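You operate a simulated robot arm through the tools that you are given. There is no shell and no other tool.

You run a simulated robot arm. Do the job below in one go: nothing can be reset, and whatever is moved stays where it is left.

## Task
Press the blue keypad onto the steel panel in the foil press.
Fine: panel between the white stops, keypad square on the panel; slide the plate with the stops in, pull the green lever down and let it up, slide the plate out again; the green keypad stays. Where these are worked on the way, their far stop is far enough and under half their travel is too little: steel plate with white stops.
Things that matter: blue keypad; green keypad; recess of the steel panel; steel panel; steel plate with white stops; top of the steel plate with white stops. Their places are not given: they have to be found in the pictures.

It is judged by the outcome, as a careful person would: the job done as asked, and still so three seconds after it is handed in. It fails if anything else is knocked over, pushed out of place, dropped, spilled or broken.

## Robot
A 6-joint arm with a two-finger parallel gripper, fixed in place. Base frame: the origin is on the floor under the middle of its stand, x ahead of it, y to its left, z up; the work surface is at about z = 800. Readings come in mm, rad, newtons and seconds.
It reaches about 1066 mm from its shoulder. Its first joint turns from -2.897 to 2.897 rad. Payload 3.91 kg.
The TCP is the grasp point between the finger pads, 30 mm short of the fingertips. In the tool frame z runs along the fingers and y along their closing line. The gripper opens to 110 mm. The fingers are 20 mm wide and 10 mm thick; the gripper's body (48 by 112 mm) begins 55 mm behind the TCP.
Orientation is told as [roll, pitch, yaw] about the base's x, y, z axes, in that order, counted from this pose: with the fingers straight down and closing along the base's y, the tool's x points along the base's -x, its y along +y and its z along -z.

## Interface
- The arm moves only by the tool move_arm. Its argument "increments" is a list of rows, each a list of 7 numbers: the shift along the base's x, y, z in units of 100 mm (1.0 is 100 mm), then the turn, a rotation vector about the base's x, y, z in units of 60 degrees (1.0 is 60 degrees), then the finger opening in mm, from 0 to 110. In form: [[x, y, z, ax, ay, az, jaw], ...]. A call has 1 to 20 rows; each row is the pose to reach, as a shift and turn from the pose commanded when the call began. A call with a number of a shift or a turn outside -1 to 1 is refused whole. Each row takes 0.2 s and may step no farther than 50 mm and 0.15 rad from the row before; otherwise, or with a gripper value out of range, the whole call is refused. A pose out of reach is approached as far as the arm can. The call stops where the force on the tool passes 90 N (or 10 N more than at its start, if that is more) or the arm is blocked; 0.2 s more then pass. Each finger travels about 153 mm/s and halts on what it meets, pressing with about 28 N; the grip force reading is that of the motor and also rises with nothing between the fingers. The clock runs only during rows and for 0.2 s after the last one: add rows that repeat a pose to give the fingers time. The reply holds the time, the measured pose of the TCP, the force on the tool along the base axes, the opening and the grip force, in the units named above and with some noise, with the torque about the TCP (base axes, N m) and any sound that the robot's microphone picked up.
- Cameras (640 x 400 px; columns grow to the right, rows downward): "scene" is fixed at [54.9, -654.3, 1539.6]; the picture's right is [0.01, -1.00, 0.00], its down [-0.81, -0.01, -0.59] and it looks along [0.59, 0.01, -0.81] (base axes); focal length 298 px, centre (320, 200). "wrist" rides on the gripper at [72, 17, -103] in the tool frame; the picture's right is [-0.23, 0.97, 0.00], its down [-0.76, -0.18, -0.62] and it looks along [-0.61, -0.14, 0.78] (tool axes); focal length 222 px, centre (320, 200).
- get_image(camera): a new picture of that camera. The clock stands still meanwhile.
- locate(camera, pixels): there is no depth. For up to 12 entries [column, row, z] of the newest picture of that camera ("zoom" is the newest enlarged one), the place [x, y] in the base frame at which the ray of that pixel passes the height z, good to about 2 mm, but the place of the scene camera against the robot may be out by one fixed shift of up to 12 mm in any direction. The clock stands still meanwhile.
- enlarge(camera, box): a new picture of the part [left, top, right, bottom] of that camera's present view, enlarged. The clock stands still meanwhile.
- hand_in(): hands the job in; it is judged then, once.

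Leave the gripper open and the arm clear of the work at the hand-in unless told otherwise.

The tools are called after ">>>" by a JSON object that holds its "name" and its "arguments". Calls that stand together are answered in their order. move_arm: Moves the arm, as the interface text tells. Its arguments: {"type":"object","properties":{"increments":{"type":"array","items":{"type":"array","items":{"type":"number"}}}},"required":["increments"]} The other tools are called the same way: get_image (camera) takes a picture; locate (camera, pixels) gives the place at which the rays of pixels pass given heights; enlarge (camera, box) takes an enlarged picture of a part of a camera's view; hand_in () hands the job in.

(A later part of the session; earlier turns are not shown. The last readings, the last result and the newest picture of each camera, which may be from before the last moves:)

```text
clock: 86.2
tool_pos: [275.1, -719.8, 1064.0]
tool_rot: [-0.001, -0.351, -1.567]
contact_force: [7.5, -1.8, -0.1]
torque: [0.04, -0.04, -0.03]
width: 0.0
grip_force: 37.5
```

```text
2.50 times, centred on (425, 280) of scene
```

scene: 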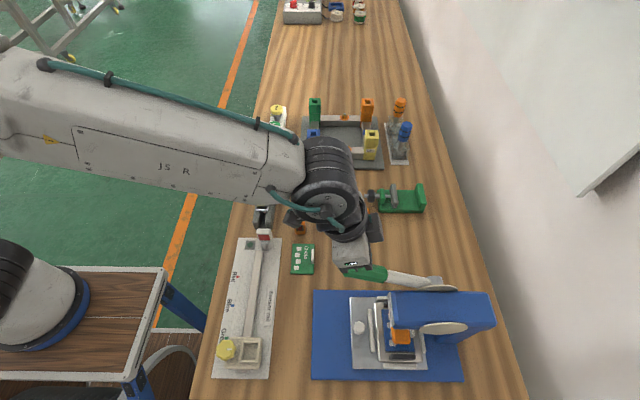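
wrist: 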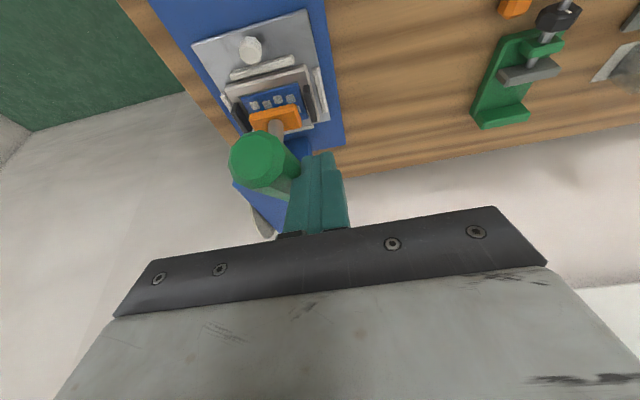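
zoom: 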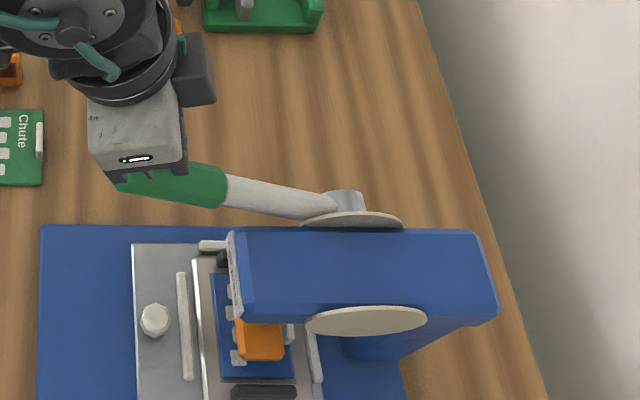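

The lever springs back up by itself when freed, and the foot rises with it. The closed tips slid off the octagonal handle, so I'll redo it with the fingers ~16 mm apart, as a fork that centres itself on the handle. First I clear the lever sideways (+x) and let it come up.

>>> {"name": "move_arm", "arguments": {"increments": [[0.1, 0.0, 0.0, 0, 0, 0, 0], [0.2, 0.0, 0.0, 0, 0, 0, 0], [0.3, 0.0, 0.0, 0, 0, 0, 0], [0.4, 0.0, 0.1, 0, 0, 0, 0], [0.4, 0.0, 0.3, 0, 0, 0, 0], [0.4, 0.0, 0.5, 0, 0, 0, 0]]}}

>>> {"name": "get_image", "arguments": {"camera": "scene"}}

>>> {"name": "get_image", "arguments": {"camera": "wrist"}}

```text
clock: 87.6
tool_pos: [313.1, -720.5, 1116.7]
tool_rot: [-0.003, -0.35, -1.57]
contact_force: [1.6, 0.1, 0.5]
torque: [0.02, 0.0, 0.03]
width: 0.0
grip_force: 37.6
```

```text
taken
```

scene: 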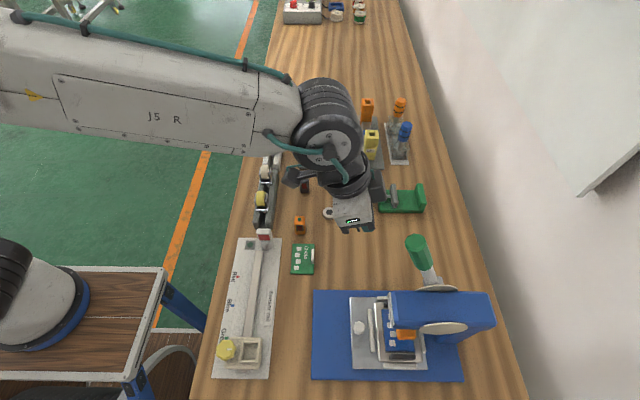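

```text
taken
```

wrist: 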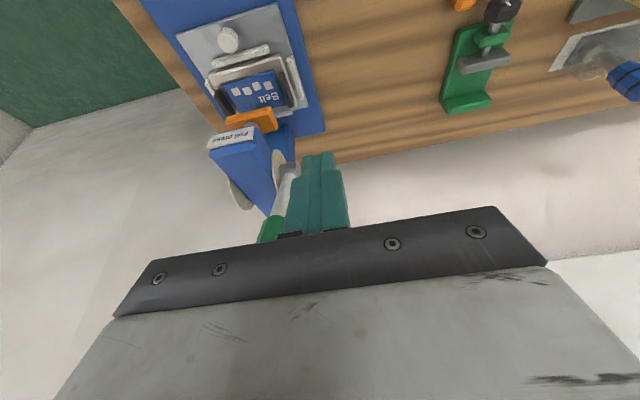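

The lever is fully up again and the fingers are free. I'll rise, go back over to behind the handle with the jaw at 16 mm.

>>> {"name": "move_arm", "arguments": {"increments": [[0.0, 0.0, 0.25, 0, 0, 0, 16], [0.0, 0.0, 0.5, 0, 0, 0, 16], [0.0, 0.0, 0.75, 0, 0, 0, 16], [0.0, 0.0, 1.0, 0, 0, 0, 16]]}}

>>> {"name": "move_arm", "arguments": {"increments": [[0.0, 0.0, 0.25, 0, 0, 0, 16], [0.0, 0.0, 0.54, 0, 0, 0, 16], [-0.3, -0.3, 0.54, 0, 0, 0, 16], [-0.63, -0.55, 0.54, 0, 0, 0, 16], [-0.63, -0.674, 0.54, 0, 0, 0, 16], [-0.63, -0.674, 0.54, 0, 0, 0, 16]]}}

>>> {"name": "get_image", "arguments": {"camera": "wrist"}}

>>> {"name": "enlarge", "arguments": {"camera": "wrist", "box": [230, 40, 410, 190]}}

```text
clock: 88.6
tool_pos: [311.5, -721.1, 1216.7]
tool_rot: [-0.001, -0.35, -1.57]
contact_force: [0.4, -0.7, 0.2]
torque: [0.0, 0.01, -0.03]
width: 16.3
grip_force: 0.1
```

```text
clock: 90.0
tool_pos: [249.1, -787.2, 1272.3]
tool_rot: [-0.003, -0.349, -1.568]
contact_force: [0.4, -0.6, -0.5]
torque: [0.01, -0.01, -0.03]
width: 16.2
grip_force: 0.1
```

```text
taken
```

wrist: 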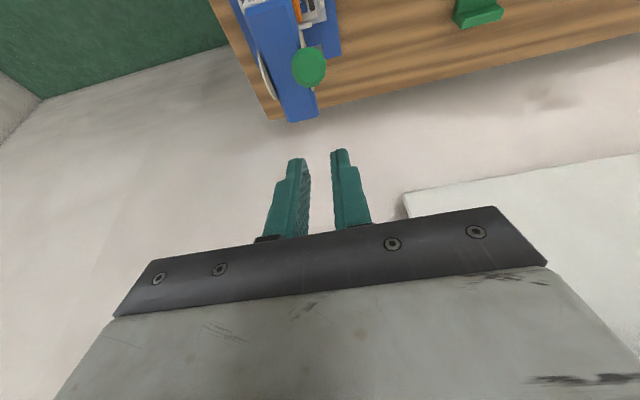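

```text
2.67 times, centred on (320, 115) of wrist
```

zoom: 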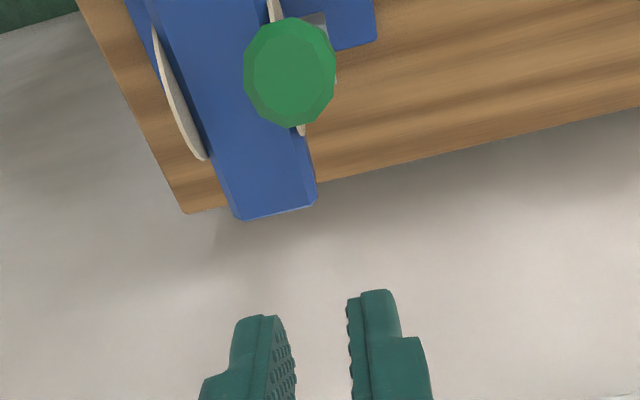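

>>> {"name": "locate", "arguments": {"camera": "wrist", "pixels": [[308.8, 65.6, 1144], [308.8, 65.6, 1140]]}}

>>> {"name": "move_arm", "arguments": {"increments": [[0.01, -0.09, -0.22, 0, 0, 0, 16], [0.01, -0.18, -0.47, 0, 0, 0, 16], [0.01, -0.27, -0.72, 0, 0, 0, 16], [0.01, -0.365, -1.0, 0, 0, 0, 16], [0.01, -0.365, -1.0, 0, 0, 0, 16]]}}

>>> {"name": "get_image", "arguments": {"camera": "wrist"}}

>>> {"name": "enlarge", "arguments": {"camera": "wrist", "box": [230, 60, 410, 210]}}

```text
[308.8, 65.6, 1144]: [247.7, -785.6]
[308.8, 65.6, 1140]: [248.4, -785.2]
```

```text
clock: 91.2
tool_pos: [251.2, -824.6, 1170.7]
tool_rot: [-0.001, -0.35, -1.57]
contact_force: [0.5, -0.1, -0.6]
torque: [-0.03, 0.0, 0.03]
width: 15.8
grip_force: 0.0
```

```text
taken
```

wrist: 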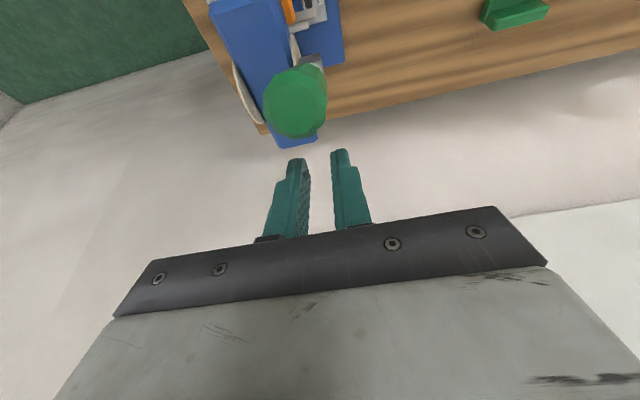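

```text
2.67 times, centred on (320, 135) of wrist
```

zoom: 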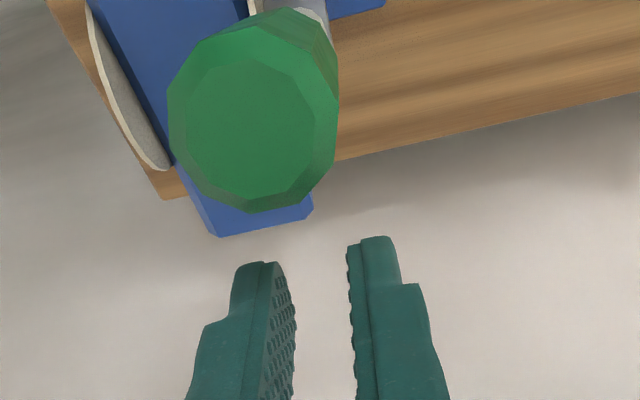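

Now I lower 15 mm and creep +y to contact with the fork.

>>> {"name": "move_arm", "arguments": {"increments": [[-0.01, -0.05, -0.08, 0, 0, 0, 16], [-0.01, -0.05, -0.15, 0, 0, 0, 16], [-0.01, 0.0, -0.15, 0, 0, 0, 16], [-0.01, 0.06, -0.15, 0, 0, 0, 16], [-0.01, 0.1, -0.15, 0, 0, 0, 16], [-0.01, 0.14, -0.15, 0, 0, 0, 16], [-0.01, 0.18, -0.15, 0, 0, 0, 16], [-0.01, 0.18, -0.15, 0, 0, 0, 16]]}}

>>> {"name": "get_image", "arguments": {"camera": "wrist"}}

>>> {"name": "enlarge", "arguments": {"camera": "wrist", "box": [230, 60, 410, 210]}}

```text
clock: 93.0
tool_pos: [248.8, -807.6, 1156.3]
tool_rot: [-0.003, -0.35, -1.571]
contact_force: [-0.1, 0.2, -0.5]
torque: [-0.02, 0.0, -0.01]
width: 15.9
grip_force: 0.4
```

```text
taken
```

wrist: 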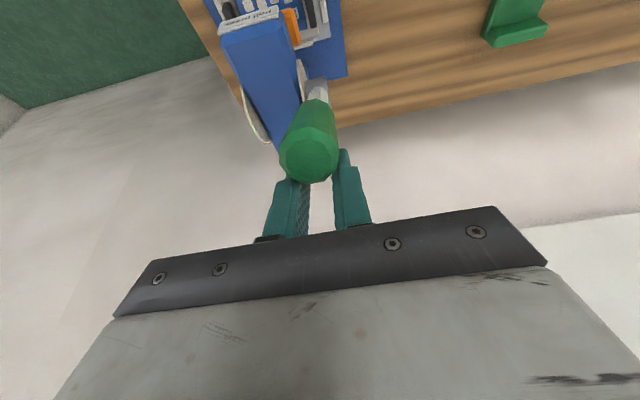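

```text
2.67 times, centred on (320, 135) of wrist
```

zoom: 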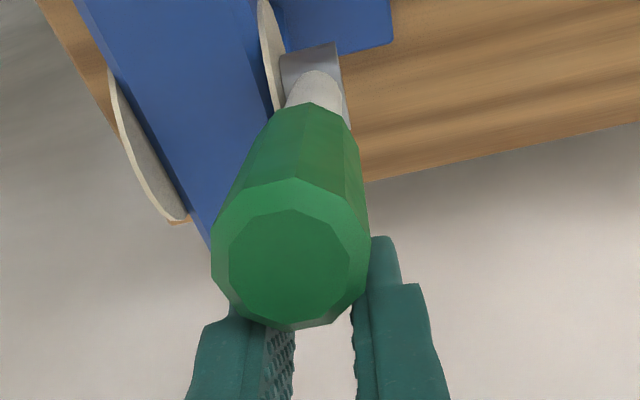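

The handle's axis looks about 2–3 mm to the −x side of the fork's middle. I'll shift −2.5 mm and continue creeping until the lever moves.

>>> {"name": "move_arm", "arguments": {"increments": [[-0.025, 0.0, 0.0, 0, 0, 0, 16], [-0.025, 0.03, 0.0, 0, 0, 0, 16], [-0.025, 0.06, 0.0, 0, 0, 0, 16], [-0.025, 0.06, 0.0, 0, 0, 0, 16]]}}

>>> {"name": "get_image", "arguments": {"camera": "wrist"}}

>>> {"name": "enlarge", "arguments": {"camera": "wrist", "box": [230, 60, 410, 210]}}

```text
clock: 94.0
tool_pos: [247.3, -800.7, 1155.5]
tool_rot: [-0.003, -0.349, -1.571]
contact_force: [0.9, -0.4, 0.2]
torque: [-0.03, -0.02, 0.0]
width: 16.2
grip_force: 0.5
```

```text
taken
```

wrist: 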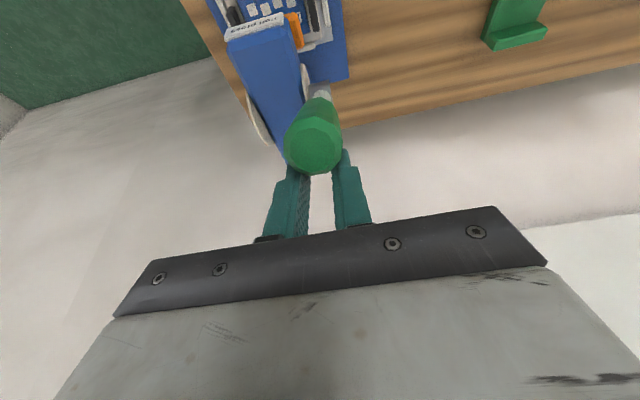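

```text
2.67 times, centred on (320, 135) of wrist
```

zoom: 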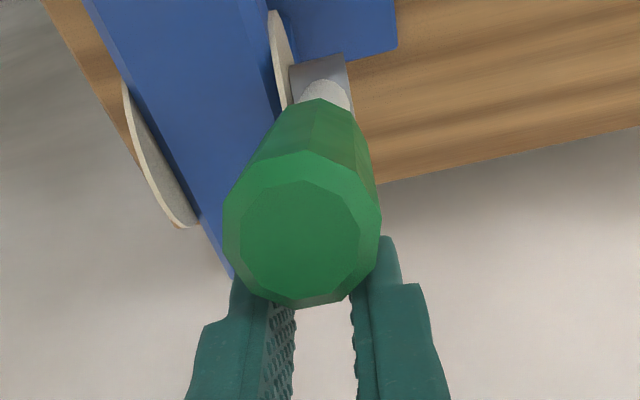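

The lever moves again, well centred in the fork. I'll follow the arc to about 45°.

>>> {"name": "move_arm", "arguments": {"increments": [[0.0, 0.11, -0.045, 0, 0, 0, 16], [0.0, 0.223, -0.104, 0, 0, 0, 16], [0.0, 0.331, -0.173, 0, 0, 0, 16], [0.0, 0.432, -0.251, 0, 0, 0, 16], [0.0, 0.527, -0.337, 0, 0, 0, 16], [0.0, 0.527, -0.337, 0, 0, 0, 16]]}}

>>> {"name": "get_image", "arguments": {"camera": "wrist"}}

>>> {"name": "enlarge", "arguments": {"camera": "wrist", "box": [230, 60, 410, 210]}}

```text
clock: 95.4
tool_pos: [249.4, -748.3, 1122.6]
tool_rot: [-0.002, -0.352, -1.57]
contact_force: [12.4, -0.3, 1.2]
torque: [-0.18, -0.43, -0.03]
width: 22.5
grip_force: 6.4
```

```text
taken
```

wrist: 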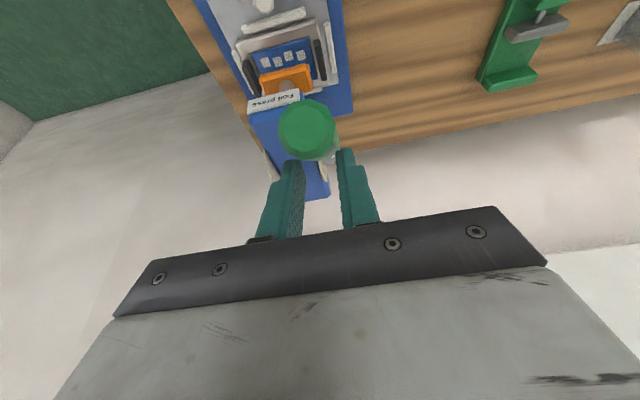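

```text
2.67 times, centred on (320, 135) of wrist
```

zoom: 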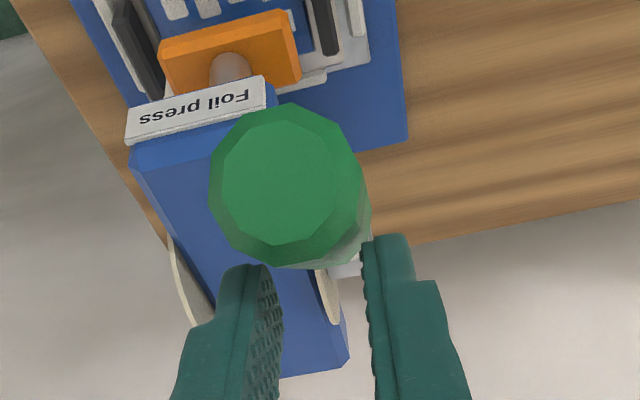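

The fork wedged open to 22.5 mm, so pushing this way is shaky. A better way: grip the handle from its end, with the fingers on its ±x sides, and swing it along its arc, letting it pivot between the pads. I'll first back up along the arc so the lever rises again.

>>> {"name": "move_arm", "arguments": {"increments": [[0.0, -0.095, 0.086, 0, 0, 0, 16], [0.0, -0.196, 0.164, 0, 0, 0, 16], [0.0, -0.304, 0.233, 0, 0, 0, 16], [0.0, -0.417, 0.292, 0, 0, 0, 16], [0.0, -0.527, 0.337, 0, 0, 0, 16], [0.0, -0.65, 0.337, 0, 0, 0, 16], [0.0, -0.75, 0.337, 0, 0, 0, 16], [0.0, -0.75, 0.337, 0, 0, 0, 16]]}}

>>> {"name": "get_image", "arguments": {"camera": "wrist"}}

>>> {"name": "enlarge", "arguments": {"camera": "wrist", "box": [230, 60, 410, 210]}}

```text
clock: 97.2
tool_pos: [247.6, -823.9, 1156.6]
tool_rot: [-0.001, -0.349, -1.568]
contact_force: [0.1, -0.7, -0.4]
torque: [0.01, 0.01, 0.01]
width: 16.0
grip_force: 0.0
```

```text
taken
```

wrist: 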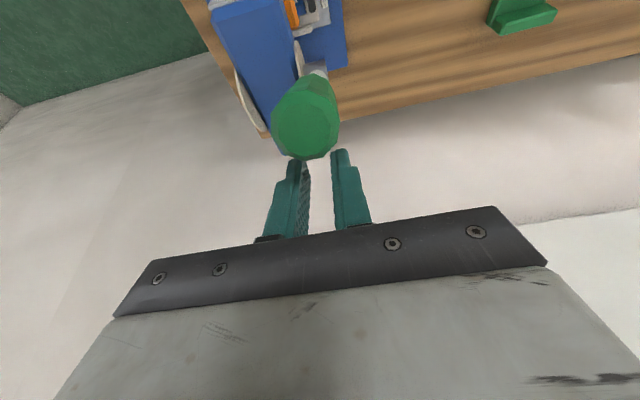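

```text
2.67 times, centred on (320, 135) of wrist
```

zoom: 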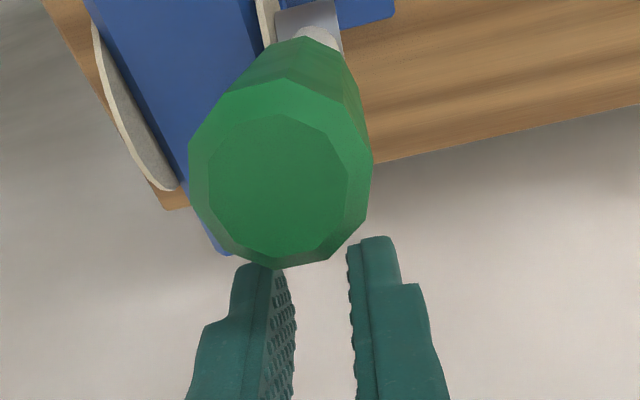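

The lever is up again. I'll rise along the tool axis, then move over the handle's end with the jaw at 60 mm.

>>> {"name": "move_arm", "arguments": {"increments": [[0.0, 0.09, 0.25, 0, 0, 0, 16], [0.0, 0.18, 0.5, 0, 0, 0, 16], [0.0, 0.27, 0.75, 0, 0, 0, 16], [0.0, 0.364, 1.0, 0, 0, 0, 40], [0.01, 0.6, 1.0, 0, 0, 0, 60], [0.01, 0.84, 1.0, 0, 0, 0, 60], [0.01, 0.84, 1.0, 0, 0, 0, 60]]}}

>>> {"name": "get_image", "arguments": {"camera": "wrist"}}

>>> {"name": "enlarge", "arguments": {"camera": "wrist", "box": [230, 60, 410, 210]}}

```text
clock: 98.8
tool_pos: [248.6, -739.1, 1256.0]
tool_rot: [-0.001, -0.349, -1.571]
contact_force: [-0.5, -0.6, 0.7]
torque: [-0.01, 0.01, -0.01]
width: 59.8
grip_force: 0.1
```

```text
taken
```

wrist: 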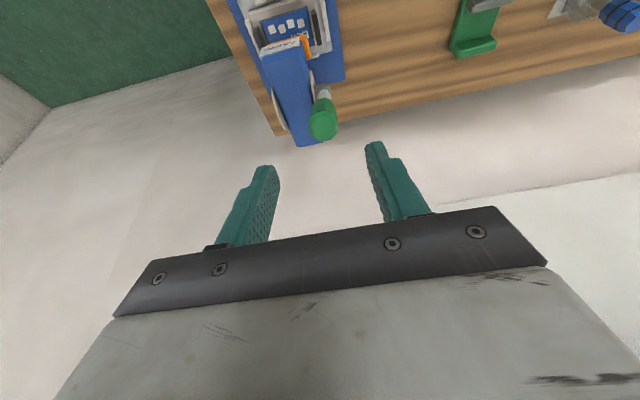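

```text
2.67 times, centred on (320, 135) of wrist
```

zoom: 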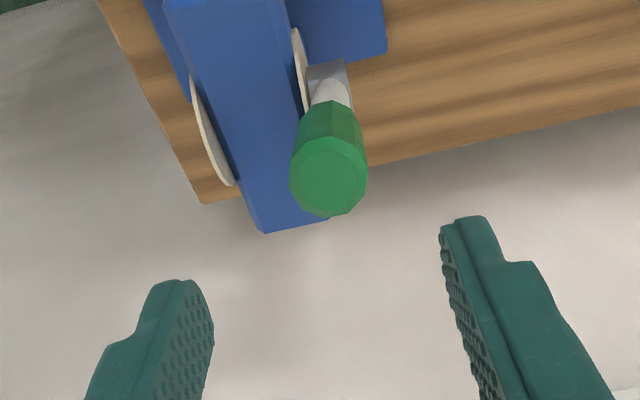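

The handle's end is at about (252,−790,1144), between the open fingers. I'll descend along the handle's axis, first 100 mm.

>>> {"name": "move_arm", "arguments": {"increments": [[0.015, -0.105, -0.25, 0, 0, 0, 60], [0.015, -0.21, -0.5, 0, 0, 0, 60], [0.015, -0.315, -0.75, 0, 0, 0, 60], [0.015, -0.42, -1.0, 0, 0, 0, 60], [0.015, -0.42, -1.0, 0, 0, 0, 60]]}}

>>> {"name": "get_image", "arguments": {"camera": "wrist"}}

>>> {"name": "enlarge", "arguments": {"camera": "wrist", "box": [230, 80, 410, 230]}}

```text
clock: 100.0
tool_pos: [250.8, -781.7, 1153.3]
tool_rot: [-0.001, -0.349, -1.569]
contact_force: [0.2, 0.1, 0.5]
torque: [-0.03, 0.01, -0.01]
width: 60.2
grip_force: 0.0
```

```text
taken
```

wrist: 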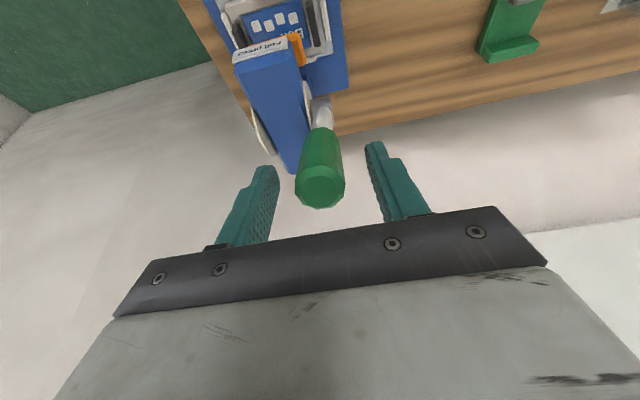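

```text
2.67 times, centred on (320, 155) of wrist
```

zoom: 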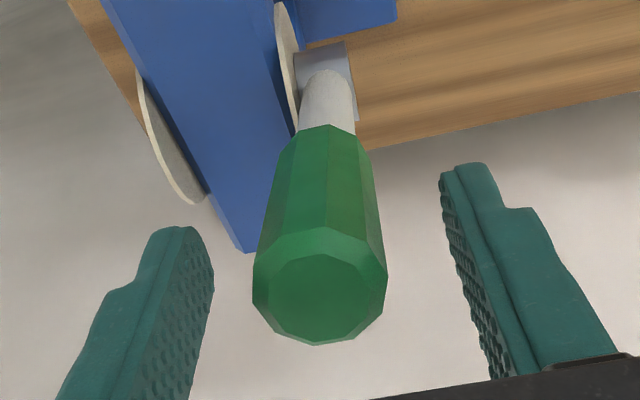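

The handle is nicely between the open fingers. I'll descend another 36 mm and close on it.

>>> {"name": "move_arm", "arguments": {"increments": [[0.0, -0.08, -0.19, 0, 0, 0, 60], [0.0, -0.15, -0.36, 0, 0, 0, 60], [0.0, -0.15, -0.36, 0, 0, 0, 60], [0.0, -0.15, -0.36, 0, 0, 0, 40], [0.0, -0.15, -0.36, 0, 0, 0, 22], [0.0, -0.15, -0.36, 0, 0, 0, 20], [0.0, -0.15, -0.36, 0, 0, 0, 20]]}}

>>> {"name": "get_image", "arguments": {"camera": "wrist"}}

>>> {"name": "enlarge", "arguments": {"camera": "wrist", "box": [230, 100, 410, 250]}}

```text
clock: 101.6
tool_pos: [250.3, -794.9, 1117.9]
tool_rot: [-0.002, -0.347, -1.57]
contact_force: [-0.7, -0.2, -1.9]
torque: [-0.04, -0.67, 0.34]
width: 26.9
grip_force: 45.0
```

```text
taken
```

wrist: 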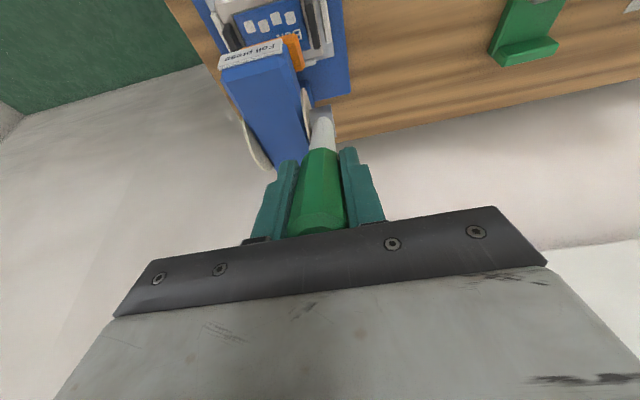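

```text
2.67 times, centred on (320, 175) of wrist
```

zoom: 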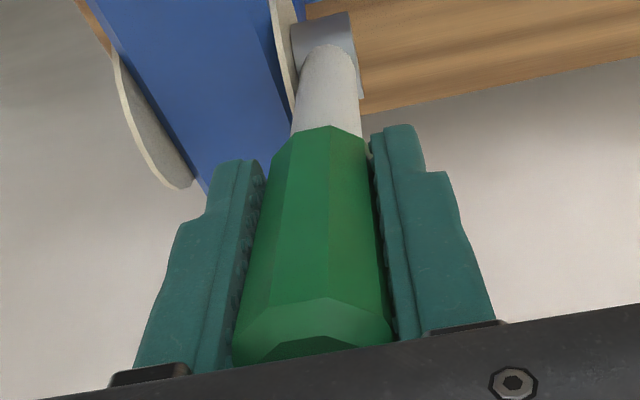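

The handle is gripped (26.9 mm; it widens toward its end, so it can't slip out). Now I swing it down along its arc (pivot ≈ (−853,986), radius ≈ 145), tilting the hand along at about half the rate.

>>> {"name": "move_arm", "arguments": {"increments": [[0.0, 0.055, -0.025, -0.02, 0, 0, 20], [0.0, 0.11, -0.053, -0.042, 0, 0, 20], [0.0, 0.219, -0.117, -0.083, 0, 0, 20], [0.0, 0.322, -0.191, -0.125, 0, 0, 20], [0.0, 0.418, -0.273, -0.167, 0, 0, 20], [0.0, 0.506, -0.363, -0.208, 0, 0, 20], [0.0, 0.506, -0.363, -0.208, 0, 0, 20]]}}

>>> {"name": "get_image", "arguments": {"camera": "wrist"}}

>>> {"name": "enlarge", "arguments": {"camera": "scene", "box": [340, 200, 510, 360]}}

```text
clock: 103.2
tool_pos: [250.3, -745.3, 1083.9]
tool_rot: [-0.004, -0.568, -1.571]
contact_force: [2.3, -12.1, -3.5]
torque: [-0.76, -0.12, 0.41]
width: 26.8
grip_force: 44.9
```

```text
taken
```

wrist: 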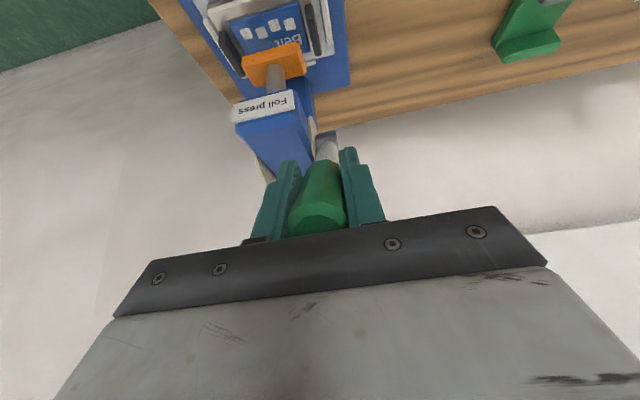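

```text
2.50 times, centred on (425, 280) of scene
```

zoom: 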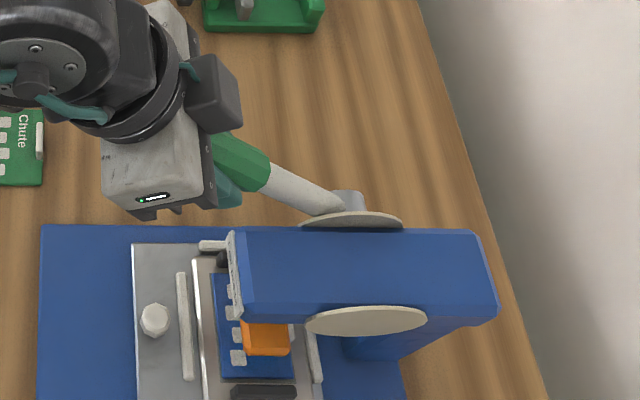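

The lever swings down with the hand; only small forces. I'll go on to about 68°.

>>> {"name": "move_arm", "arguments": {"increments": [[0.0, 0.071, -0.107, -0.042, 0, 0, 20], [0.0, 0.142, -0.211, -0.083, 0, 0, 20], [0.0, 0.204, -0.321, -0.125, 0, 0, 20], [0.0, 0.257, -0.436, -0.167, 0, 0, 20], [0.0, 0.257, -0.436, -0.167, 0, 0, 20]]}}

>>> {"name": "get_image", "arguments": {"camera": "wrist"}}

>>> {"name": "enlarge", "arguments": {"camera": "scene", "box": [340, 200, 510, 360]}}

```text
clock: 104.4
tool_pos: [250.2, -718.3, 1039.9]
tool_rot: [0.0, -0.742, -1.57]
contact_force: [2.0, 2.9, 7.6]
torque: [-0.85, 0.03, 0.18]
width: 26.5
grip_force: 45.1
```

```text
taken
```

wrist: 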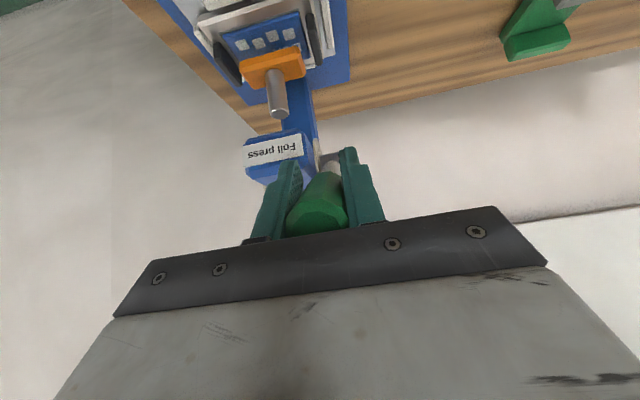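

```text
2.50 times, centred on (425, 280) of scene
```

zoom: 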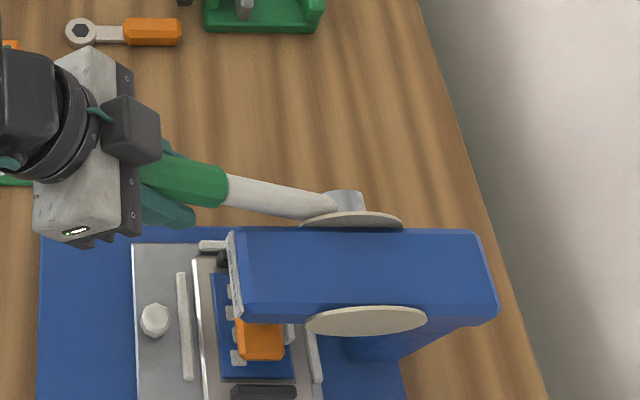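

Forces remain small (Fz ≈ 8 N). I'll go on in ~5° steps, watching for the end of the lever's travel.

>>> {"name": "move_arm", "arguments": {"increments": [[0.0, 0.022, -0.06, -0.02, 0, 0, 20], [0.0, 0.042, -0.119, -0.042, 0, 0, 20], [0.0, 0.059, -0.18, -0.062, 0, 0, 20], [0.0, 0.073, -0.241, -0.083, 0, 0, 20], [0.0, 0.073, -0.241, -0.083, 0, 0, 20]]}}

>>> {"name": "get_image", "arguments": {"camera": "wrist"}}

>>> {"name": "enlarge", "arguments": {"camera": "wrist", "box": [190, 0, 370, 150]}}

>>> {"name": "enlarge", "arguments": {"camera": "scene", "box": [340, 200, 510, 360]}}

```text
clock: 105.6
tool_pos: [249.5, -712.6, 1017.3]
tool_rot: [-0.005, -0.825, -1.569]
contact_force: [8.4, 17.0, 14.2]
torque: [-1.12, 0.02, 0.44]
width: 26.6
grip_force: 44.6
out of reach, approached as far as the arm can: row 4, 5
```

```text
taken
```

wrist: 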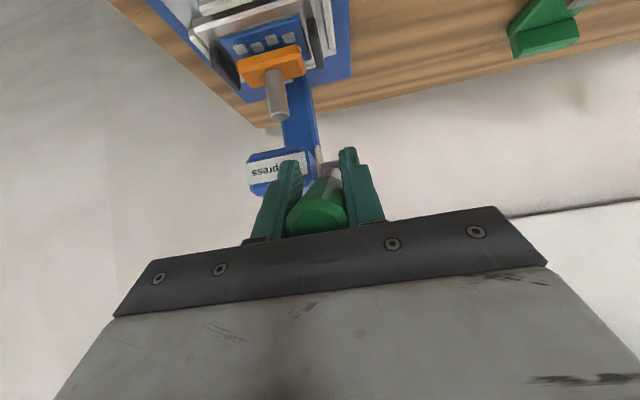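

```text
2.67 times, centred on (280, 75) of wrist
```

zoom: 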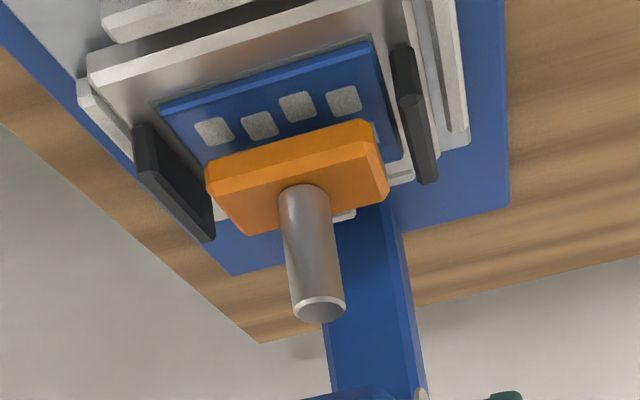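

```text
2.50 times, centred on (425, 280) of scene
```

zoom: 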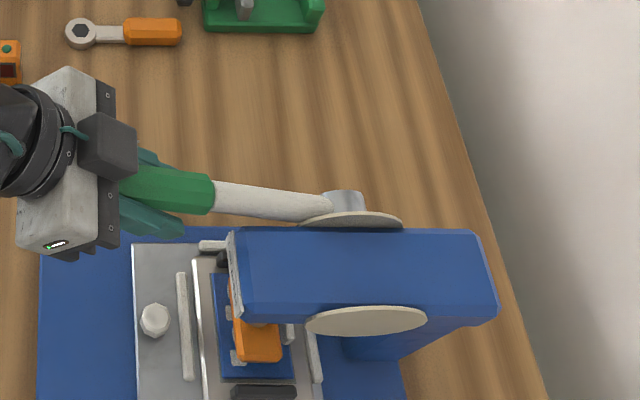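

The wrist has reached its tilt limit, so I'll keep going down without tilting further (easing the tilt back slightly). The orange foot is now just above the keypad.

>>> {"name": "move_arm", "arguments": {"increments": [[0.0, 0.02, -0.045, 0.02, 0, 0, 20], [0.0, 0.035, -0.09, 0.04, 0, 0, 20], [0.0, 0.045, -0.135, 0.06, 0, 0, 20], [0.0, 0.045, -0.135, 0.06, 0, 0, 20]]}}

>>> {"name": "get_image", "arguments": {"camera": "wrist"}}

>>> {"name": "enlarge", "arguments": {"camera": "wrist", "box": [190, 0, 370, 150]}}

```text
clock: 106.6
tool_pos: [250.7, -707.6, 1004.0]
tool_rot: [-0.005, -0.766, -1.567]
contact_force: [17.7, 0.4, 9.9]
torque: [-1.15, 0.18, -0.26]
width: 26.7
grip_force: 45.3
```

```text
taken
```

wrist: 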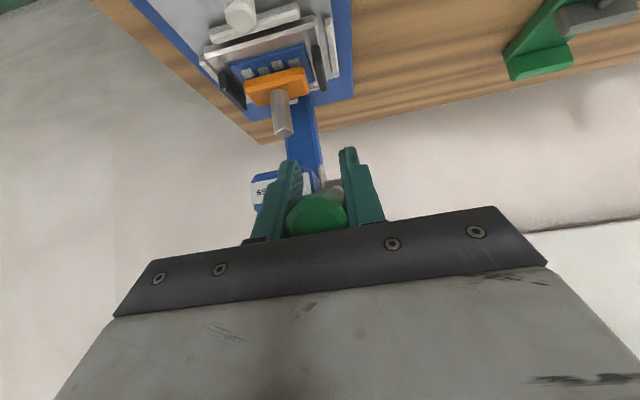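

```text
2.67 times, centred on (280, 75) of wrist
```

zoom: 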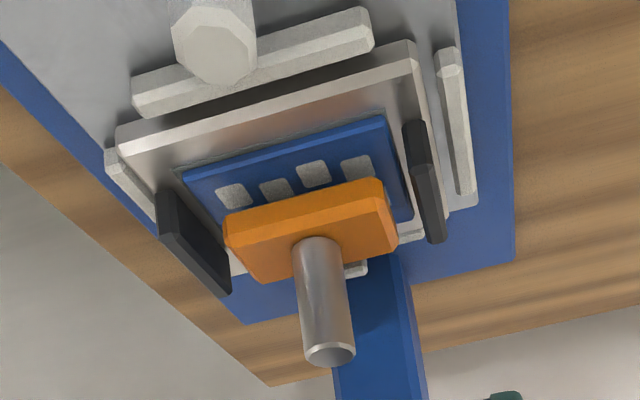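

The foot is close above the keypad. Sideways force 18 N suggests easing +1.5 mm in x. I'll go on down.

>>> {"name": "move_arm", "arguments": {"increments": [[0.01, 0.005, -0.04, 0.01, 0, 0, 20], [0.015, 0.008, -0.085, 0.02, 0, 0, 20], [0.015, 0.01, -0.127, 0.03, 0, 0, 20], [0.015, 0.01, -0.127, 0.03, 0, 0, 20]]}}

>>> {"name": "get_image", "arguments": {"camera": "wrist"}}

>>> {"name": "enlarge", "arguments": {"camera": "wrist", "box": [190, 0, 370, 150]}}

>>> {"name": "enlarge", "arguments": {"camera": "scene", "box": [340, 200, 510, 360]}}

```text
clock: 107.6
tool_pos: [249.8, -707.0, 992.6]
tool_rot: [-0.004, -0.734, -1.572]
contact_force: [2.9, 22.0, 9.4]
torque: [-1.09, 0.03, 0.04]
width: 26.5
grip_force: 44.5
```

```text
taken
```

wrist: 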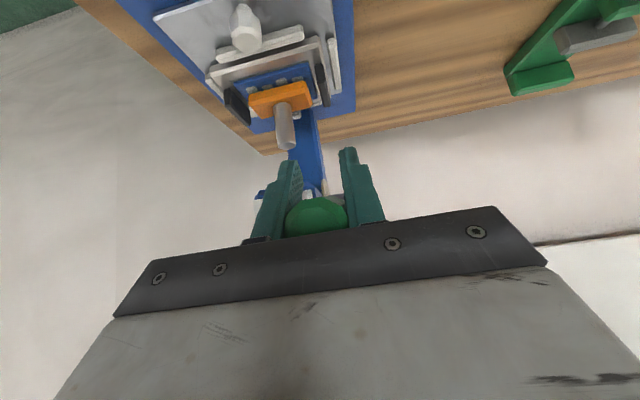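

```text
2.67 times, centred on (280, 75) of wrist
```

zoom: 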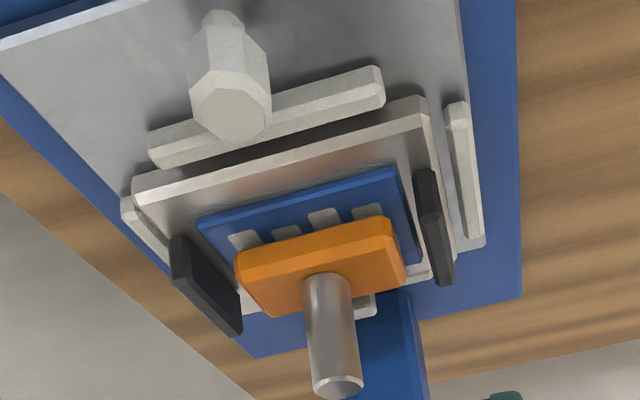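

```text
2.50 times, centred on (425, 280) of scene
```

zoom: 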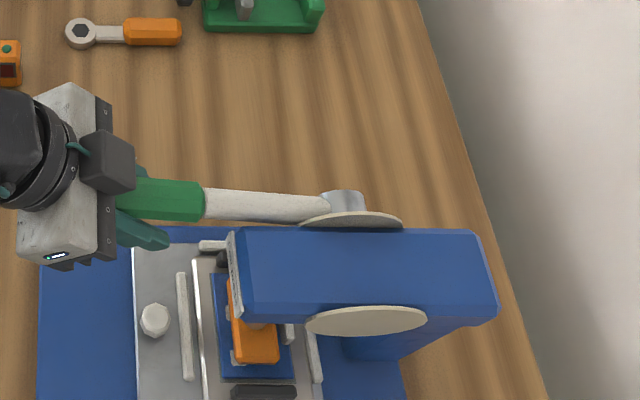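

Still moving freely (≈88°). I'll ease +2 mm in y and continue down.

>>> {"name": "move_arm", "arguments": {"increments": [[0.0, 0.015, -0.04, 0.01, 0, 0, 20], [0.0, 0.018, -0.085, 0.02, 0, 0, 20], [0.0, 0.018, -0.127, 0.03, 0, 0, 20], [0.0, 0.018, -0.127, 0.03, 0, 0, 20]]}}

>>> {"name": "get_image", "arguments": {"camera": "wrist"}}

>>> {"name": "enlarge", "arguments": {"camera": "wrist", "box": [190, 0, 370, 150]}}

```text
clock: 108.6
tool_pos: [249.6, -707.0, 979.7]
tool_rot: [-0.002, -0.705, -1.572]
contact_force: [-5.7, 20.8, 9.4]
torque: [-1.2, -0.13, 0.3]
width: 26.8
grip_force: 43.8
```

```text
taken
```

wrist: 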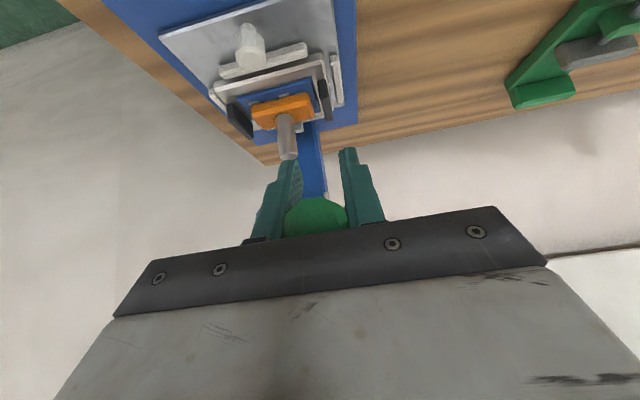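

```text
2.67 times, centred on (280, 75) of wrist
```

zoom: 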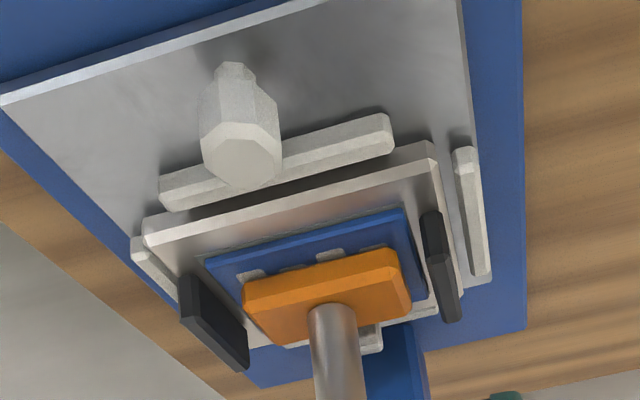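

No end stop yet (≈93°). Continuing down in small steps.

>>> {"name": "move_arm", "arguments": {"increments": [[0.0, 0.0, -0.04, 0.01, 0, 0, 20], [0.0, 0.0, -0.085, 0.02, 0, 0, 20], [0.0, -0.005, -0.127, 0.03, 0, 0, 20], [0.0, -0.005, -0.127, 0.03, 0, 0, 20]]}}

>>> {"name": "get_image", "arguments": {"camera": "wrist"}}

>>> {"name": "enlarge", "arguments": {"camera": "wrist", "box": [190, 0, 370, 150]}}

>>> {"name": "enlarge", "arguments": {"camera": "scene", "box": [340, 200, 510, 360]}}

```text
clock: 109.6
tool_pos: [249.2, -707.3, 971.3]
tool_rot: [-0.002, -0.678, -1.571]
contact_force: [-1.9, 13.4, 37.9]
torque: [-0.05, -0.06, 0.04]
width: 26.4
grip_force: 45.5
```

```text
taken
```

wrist: 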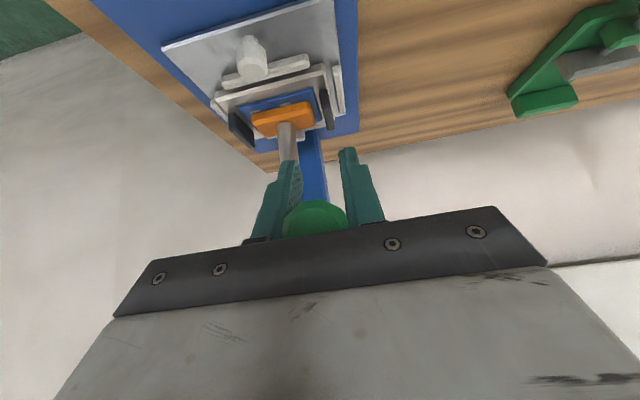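

```text
2.67 times, centred on (280, 75) of wrist
```

zoom: 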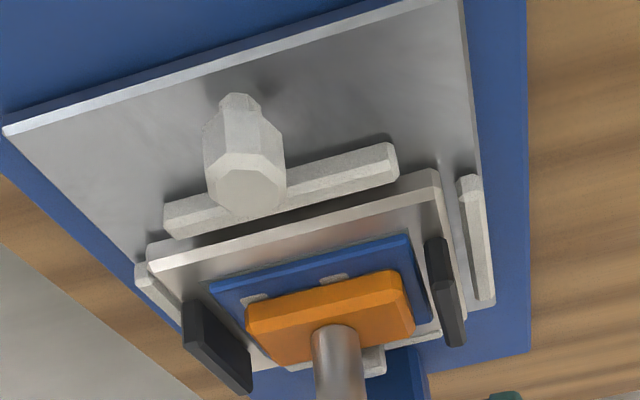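

```text
2.50 times, centred on (425, 280) of scene
```

zoom: 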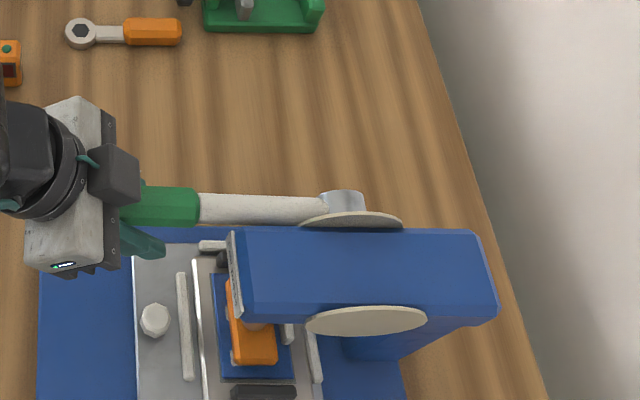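

Resistance has risen to 38 N upward; the foot seems to be on the keypad. I'll press a few millimetres more to be sure the lever is at its end.

>>> {"name": "move_arm", "arguments": {"increments": [[0.0, 0.0, -0.025, 0.0, 0, 0, 15], [0.0, 0.0, -0.05, 0.0, 0, 0, 15], [0.0, 0.0, -0.05, 0.0, 0, 0, 15]]}}

>>> {"name": "get_image", "arguments": {"camera": "wrist"}}

>>> {"name": "enlarge", "arguments": {"camera": "wrist", "box": [190, 0, 370, 150]}}

```text
clock: 110.4
tool_pos: [249.3, -707.9, 968.0]
tool_rot: [-0.001, -0.686, -1.571]
contact_force: [1.2, 13.5, 65.2]
torque: [0.84, -0.01, 0.07]
width: 26.6
grip_force: 45.4
```

```text
taken
```

wrist: 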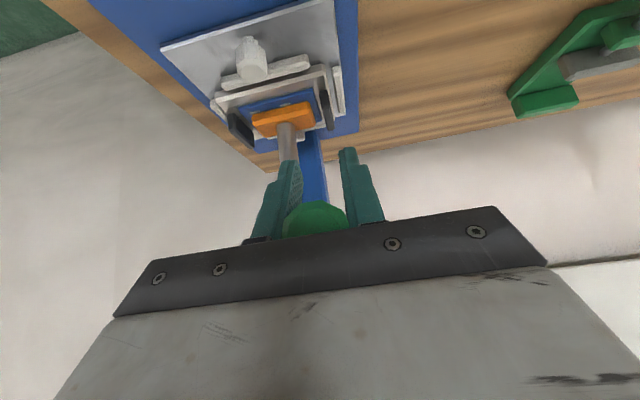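

```text
2.67 times, centred on (280, 75) of wrist
```

zoom: 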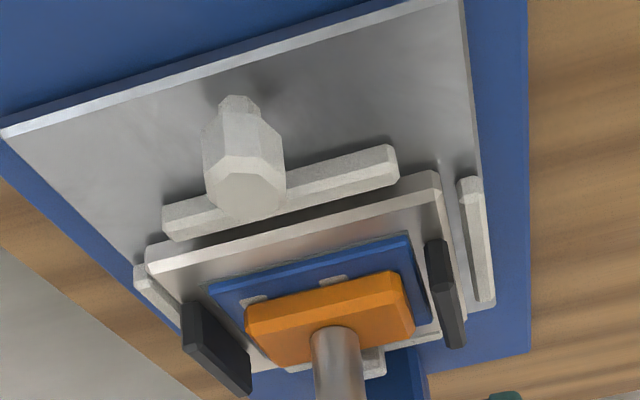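

The lever doesn't go further (65 N, foot unmoved): it's fully down and pressing. I'll hold it there a moment, then let it up slowly along the same arc, still holding it.

>>> {"name": "move_arm", "arguments": {"increments": [[0.0, 0.0, 0.0, 0, 0, 0, 15], [0.0, 0.0, 0.0, 0, 0, 0, 15], [0.0, 0.0, 0.0, 0, 0, 0, 15], [0.0, 0.0, 0.0, 0, 0, 0, 15], [0.0, 0.0, 0.03, 0, 0, 0, 15], [0.0, 0.005, 0.06, 0, 0, 0, 15], [0.0, 0.005, 0.12, 0, 0, 0, 15], [0.0, 0.005, 0.18, 0, 0, 0, 15], [0.0, -0.005, 0.245, 0, 0, 0, 15], [0.0, -0.013, 0.307, 0, 0, 0, 15], [0.0, -0.02, 0.37, 0, 0, 0, 15], [0.0, -0.023, 0.433, 0, 0, 0, 15], [0.0, -0.045, 0.5, 0, 0, 0, 15], [0.0, -0.068, 0.566, 0, 0, 0, 15], [0.0, -0.1, 0.68, 0, 0, 0, 15], [0.0, -0.14, 0.785, 0, 0, 0, 15], [0.0, -0.14, 0.785, 0, 0, 0, 15]]}}

>>> {"name": "get_image", "arguments": {"camera": "wrist"}}

>>> {"name": "enlarge", "arguments": {"camera": "scene", "box": [340, 200, 510, 360]}}

```text
clock: 114.0
tool_pos: [250.0, -723.5, 1040.9]
tool_rot: [-0.002, -0.67, -1.571]
contact_force: [-4.6, -7.5, -11.3]
torque: [1.39, -0.18, 0.22]
width: 26.7
grip_force: 45.1
```

```text
taken
```

wrist: 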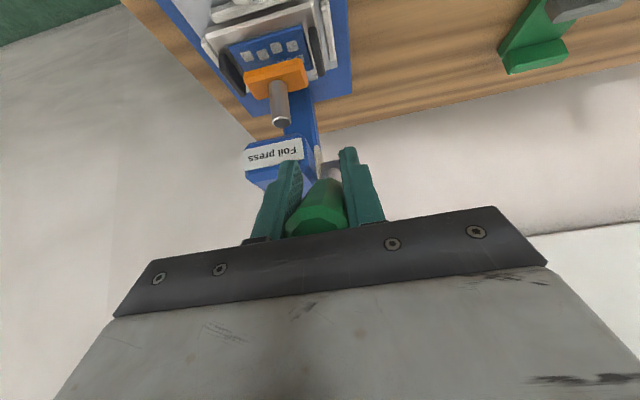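

```text
2.50 times, centred on (425, 280) of scene
```

zoom: 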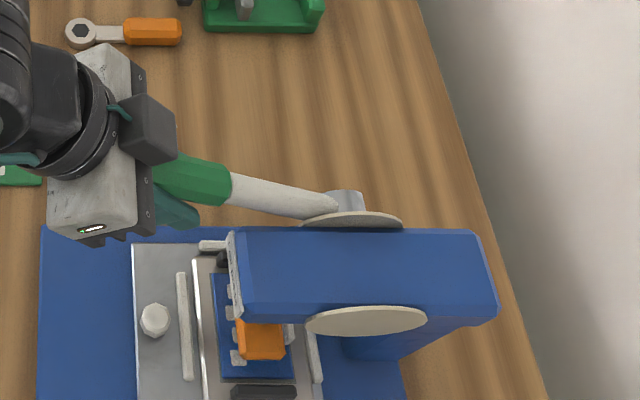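

The lever rises along with the hand and the foot has lifted. I'll bring it all the way up.

>>> {"name": "move_arm", "arguments": {"increments": [[0.0, -0.053, 0.115, 0.03, 0, 0, 15], [0.0, -0.115, 0.225, 0.065, 0, 0, 15], [0.0, -0.186, 0.329, 0.1, 0, 0, 15], [0.0, -0.257, 0.436, 0.135, 0, 0, 15], [0.0, -0.345, 0.526, 0.17, 0, 0, 15], [0.0, -0.441, 0.608, 0.205, 0, 0, 15], [0.0, -0.544, 0.682, 0.24, 0, 0, 15], [0.0, -0.653, 0.746, 0.275, 0, 0, 15], [0.0, -0.763, 0.799, 0.308, 0, 0, 15], [0.0, -0.763, 0.799, 0.308, 0, 0, 15]]}}

>>> {"name": "get_image", "arguments": {"camera": "wrist"}}

>>> {"name": "enlarge", "arguments": {"camera": "scene", "box": [340, 200, 510, 360]}}

```text
clock: 116.2
tool_pos: [249.5, -795.6, 1119.5]
tool_rot: [-0.002, -0.344, -1.572]
contact_force: [-15.9, 34.3, -8.0]
torque: [-0.33, -0.78, 0.21]
width: 26.7
grip_force: 44.9
```

```text
taken
```

wrist: 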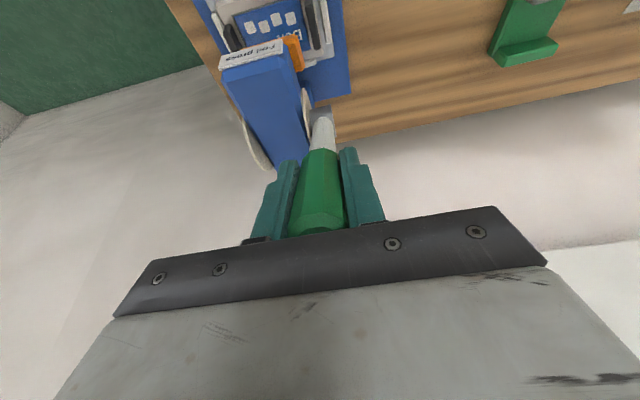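

```text
2.50 times, centred on (425, 280) of scene
```

zoom: 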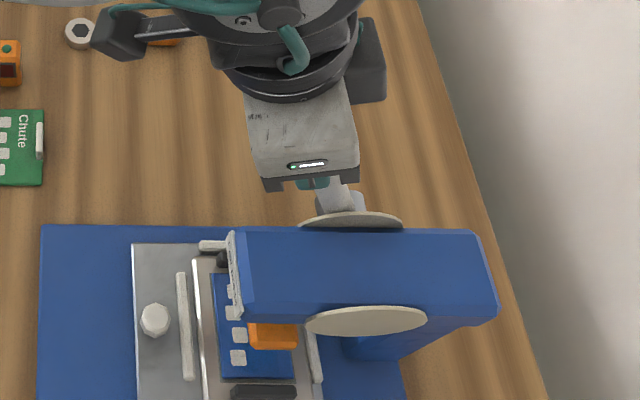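

The lever is fully up (its upper stop pushes back 34 N). I'll ease +2 mm, open the fingers and withdraw upward along the handle's axis.

>>> {"name": "move_arm", "arguments": {"increments": [[0.0, 0.02, -0.01, 0, 0, 0, 15], [0.0, 0.03, -0.01, 0, 0, 0, 15], [0.0, 0.03, -0.01, 0, 0, 0, 35], [0.0, 0.03, -0.01, 0, 0, 0, 60], [0.0, 0.03, -0.01, 0, 0, 0, 60], [0.0, 0.03, -0.01, 0, 0, 0, 60]]}}

>>> {"name": "move_arm", "arguments": {"increments": [[0.0, 0.1, 0.24, 0, 0, 0, 60], [0.0, 0.2, 0.48, 0, 0, 0, 60], [0.0, 0.3, 0.72, 0, 0, 0, 60], [0.0, 0.42, 1.0, 0, 0, 0, 60], [0.0, 0.42, 1.0, 0, 0, 0, 60]]}}

>>> {"name": "get_image", "arguments": {"camera": "wrist"}}

>>> {"name": "get_image", "arguments": {"camera": "scene"}}

```text
clock: 117.6
tool_pos: [251.0, -794.2, 1117.0]
tool_rot: [0.0, -0.351, -1.571]
contact_force: [-0.7, 0.1, 0.9]
torque: [-0.02, -0.01, 0.02]
width: 60.2
grip_force: 0.0
```

```text
clock: 118.8
tool_pos: [250.5, -750.9, 1219.5]
tool_rot: [-0.001, -0.349, -1.569]
contact_force: [0.5, -0.3, -0.8]
torque: [0.01, -0.01, 0.01]
width: 59.8
grip_force: 0.1
```

```text
taken
```

wrist: 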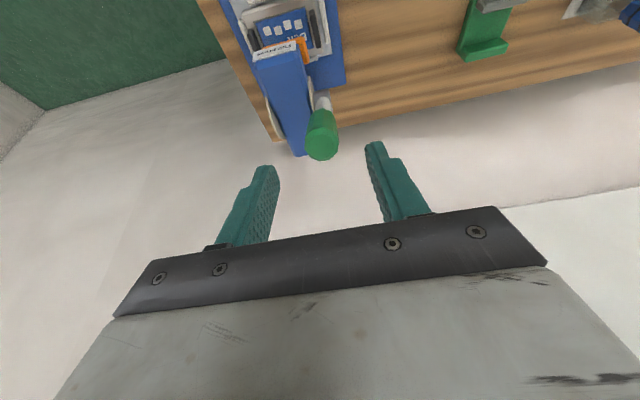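

```text
taken
```

scene: 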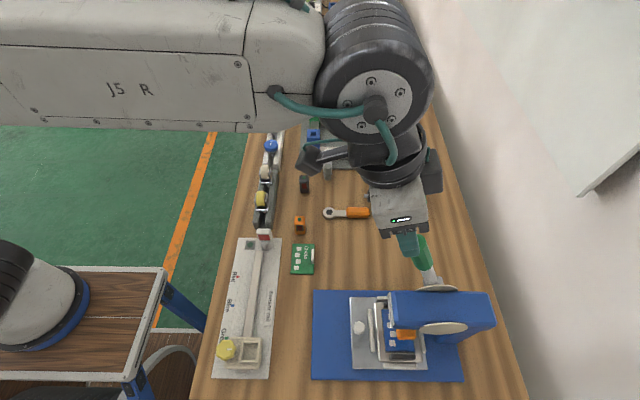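

The lever is up and released; the keypad and panel are still under the foot. Next: slide the plate out again. I move +y away from the lever, set the tilt to 30°, and go down to the knob the way I left it.

>>> {"name": "move_arm", "arguments": {"increments": [[0.0, 0.2, 0.0, 0, 0, 0, 60], [0.0, 0.45, 0.0, -0.05, 0, 0, 60], [0.0, 0.7, 0.0, -0.1, 0, 0, 60], [0.0, 0.95, 0.0, -0.167, 0, 0, 60], [0.0, 1.0, 0.0, -0.167, 0, 0, 60]]}}

>>> {"name": "move_arm", "arguments": {"increments": [[-0.15, 0.0, -0.25, 0, 0, 0, 60], [-0.3, 0.0, -0.5, 0, 0, 0, 60], [-0.46, 0.0, -0.75, 0, 0, 0, 60], [-0.46, 0.0, -1.0, 0, 0, 0, 60]]}}

>>> {"name": "move_arm", "arguments": {"increments": [[0.0, 0.0, -0.25, 0, 0, 0, 60], [0.0, 0.0, -0.5, 0, 0, 0, 60], [0.0, 0.0, -0.75, 0, 0, 0, 60], [0.0, 0.0, -0.9, 0, 0, 0, 60], [0.0, 0.0, -0.9, 0, 0, 0, 60]]}}

>>> {"name": "get_image", "arguments": {"camera": "wrist"}}

>>> {"name": "enlarge", "arguments": {"camera": "wrist", "box": [210, 40, 410, 200]}}

```text
clock: 120.0
tool_pos: [250.2, -652.1, 1218.3]
tool_rot: [-0.002, -0.525, -1.568]
contact_force: [0.0, 0.0, -0.5]
torque: [0.02, 0.02, 0.0]
width: 60.1
grip_force: 0.0
```

```text
clock: 121.0
tool_pos: [204.6, -654.0, 1119.0]
tool_rot: [0.0, -0.525, -1.569]
contact_force: [0.6, -0.4, 0.0]
torque: [-0.01, 0.01, -0.02]
width: 60.2
grip_force: 0.0
```

```text
clock: 122.2
tool_pos: [205.9, -652.4, 1027.8]
tool_rot: [-0.004, -0.524, -1.57]
contact_force: [-0.4, -0.6, 0.3]
torque: [0.0, 0.0, 0.0]
width: 60.0
grip_force: 0.0
```

```text
taken
```

wrist: 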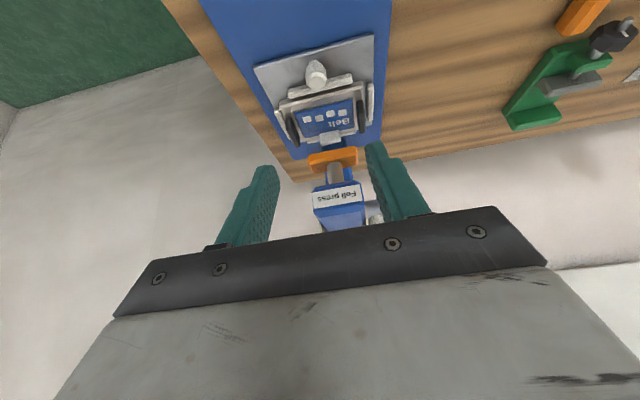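

```text
2.50 times, centred on (310, 120) of wrist
```

zoom: 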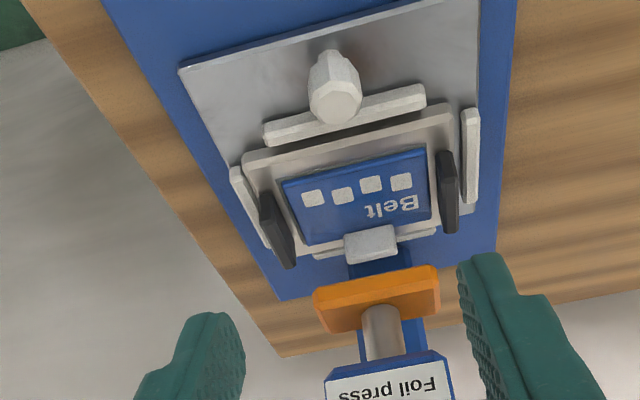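

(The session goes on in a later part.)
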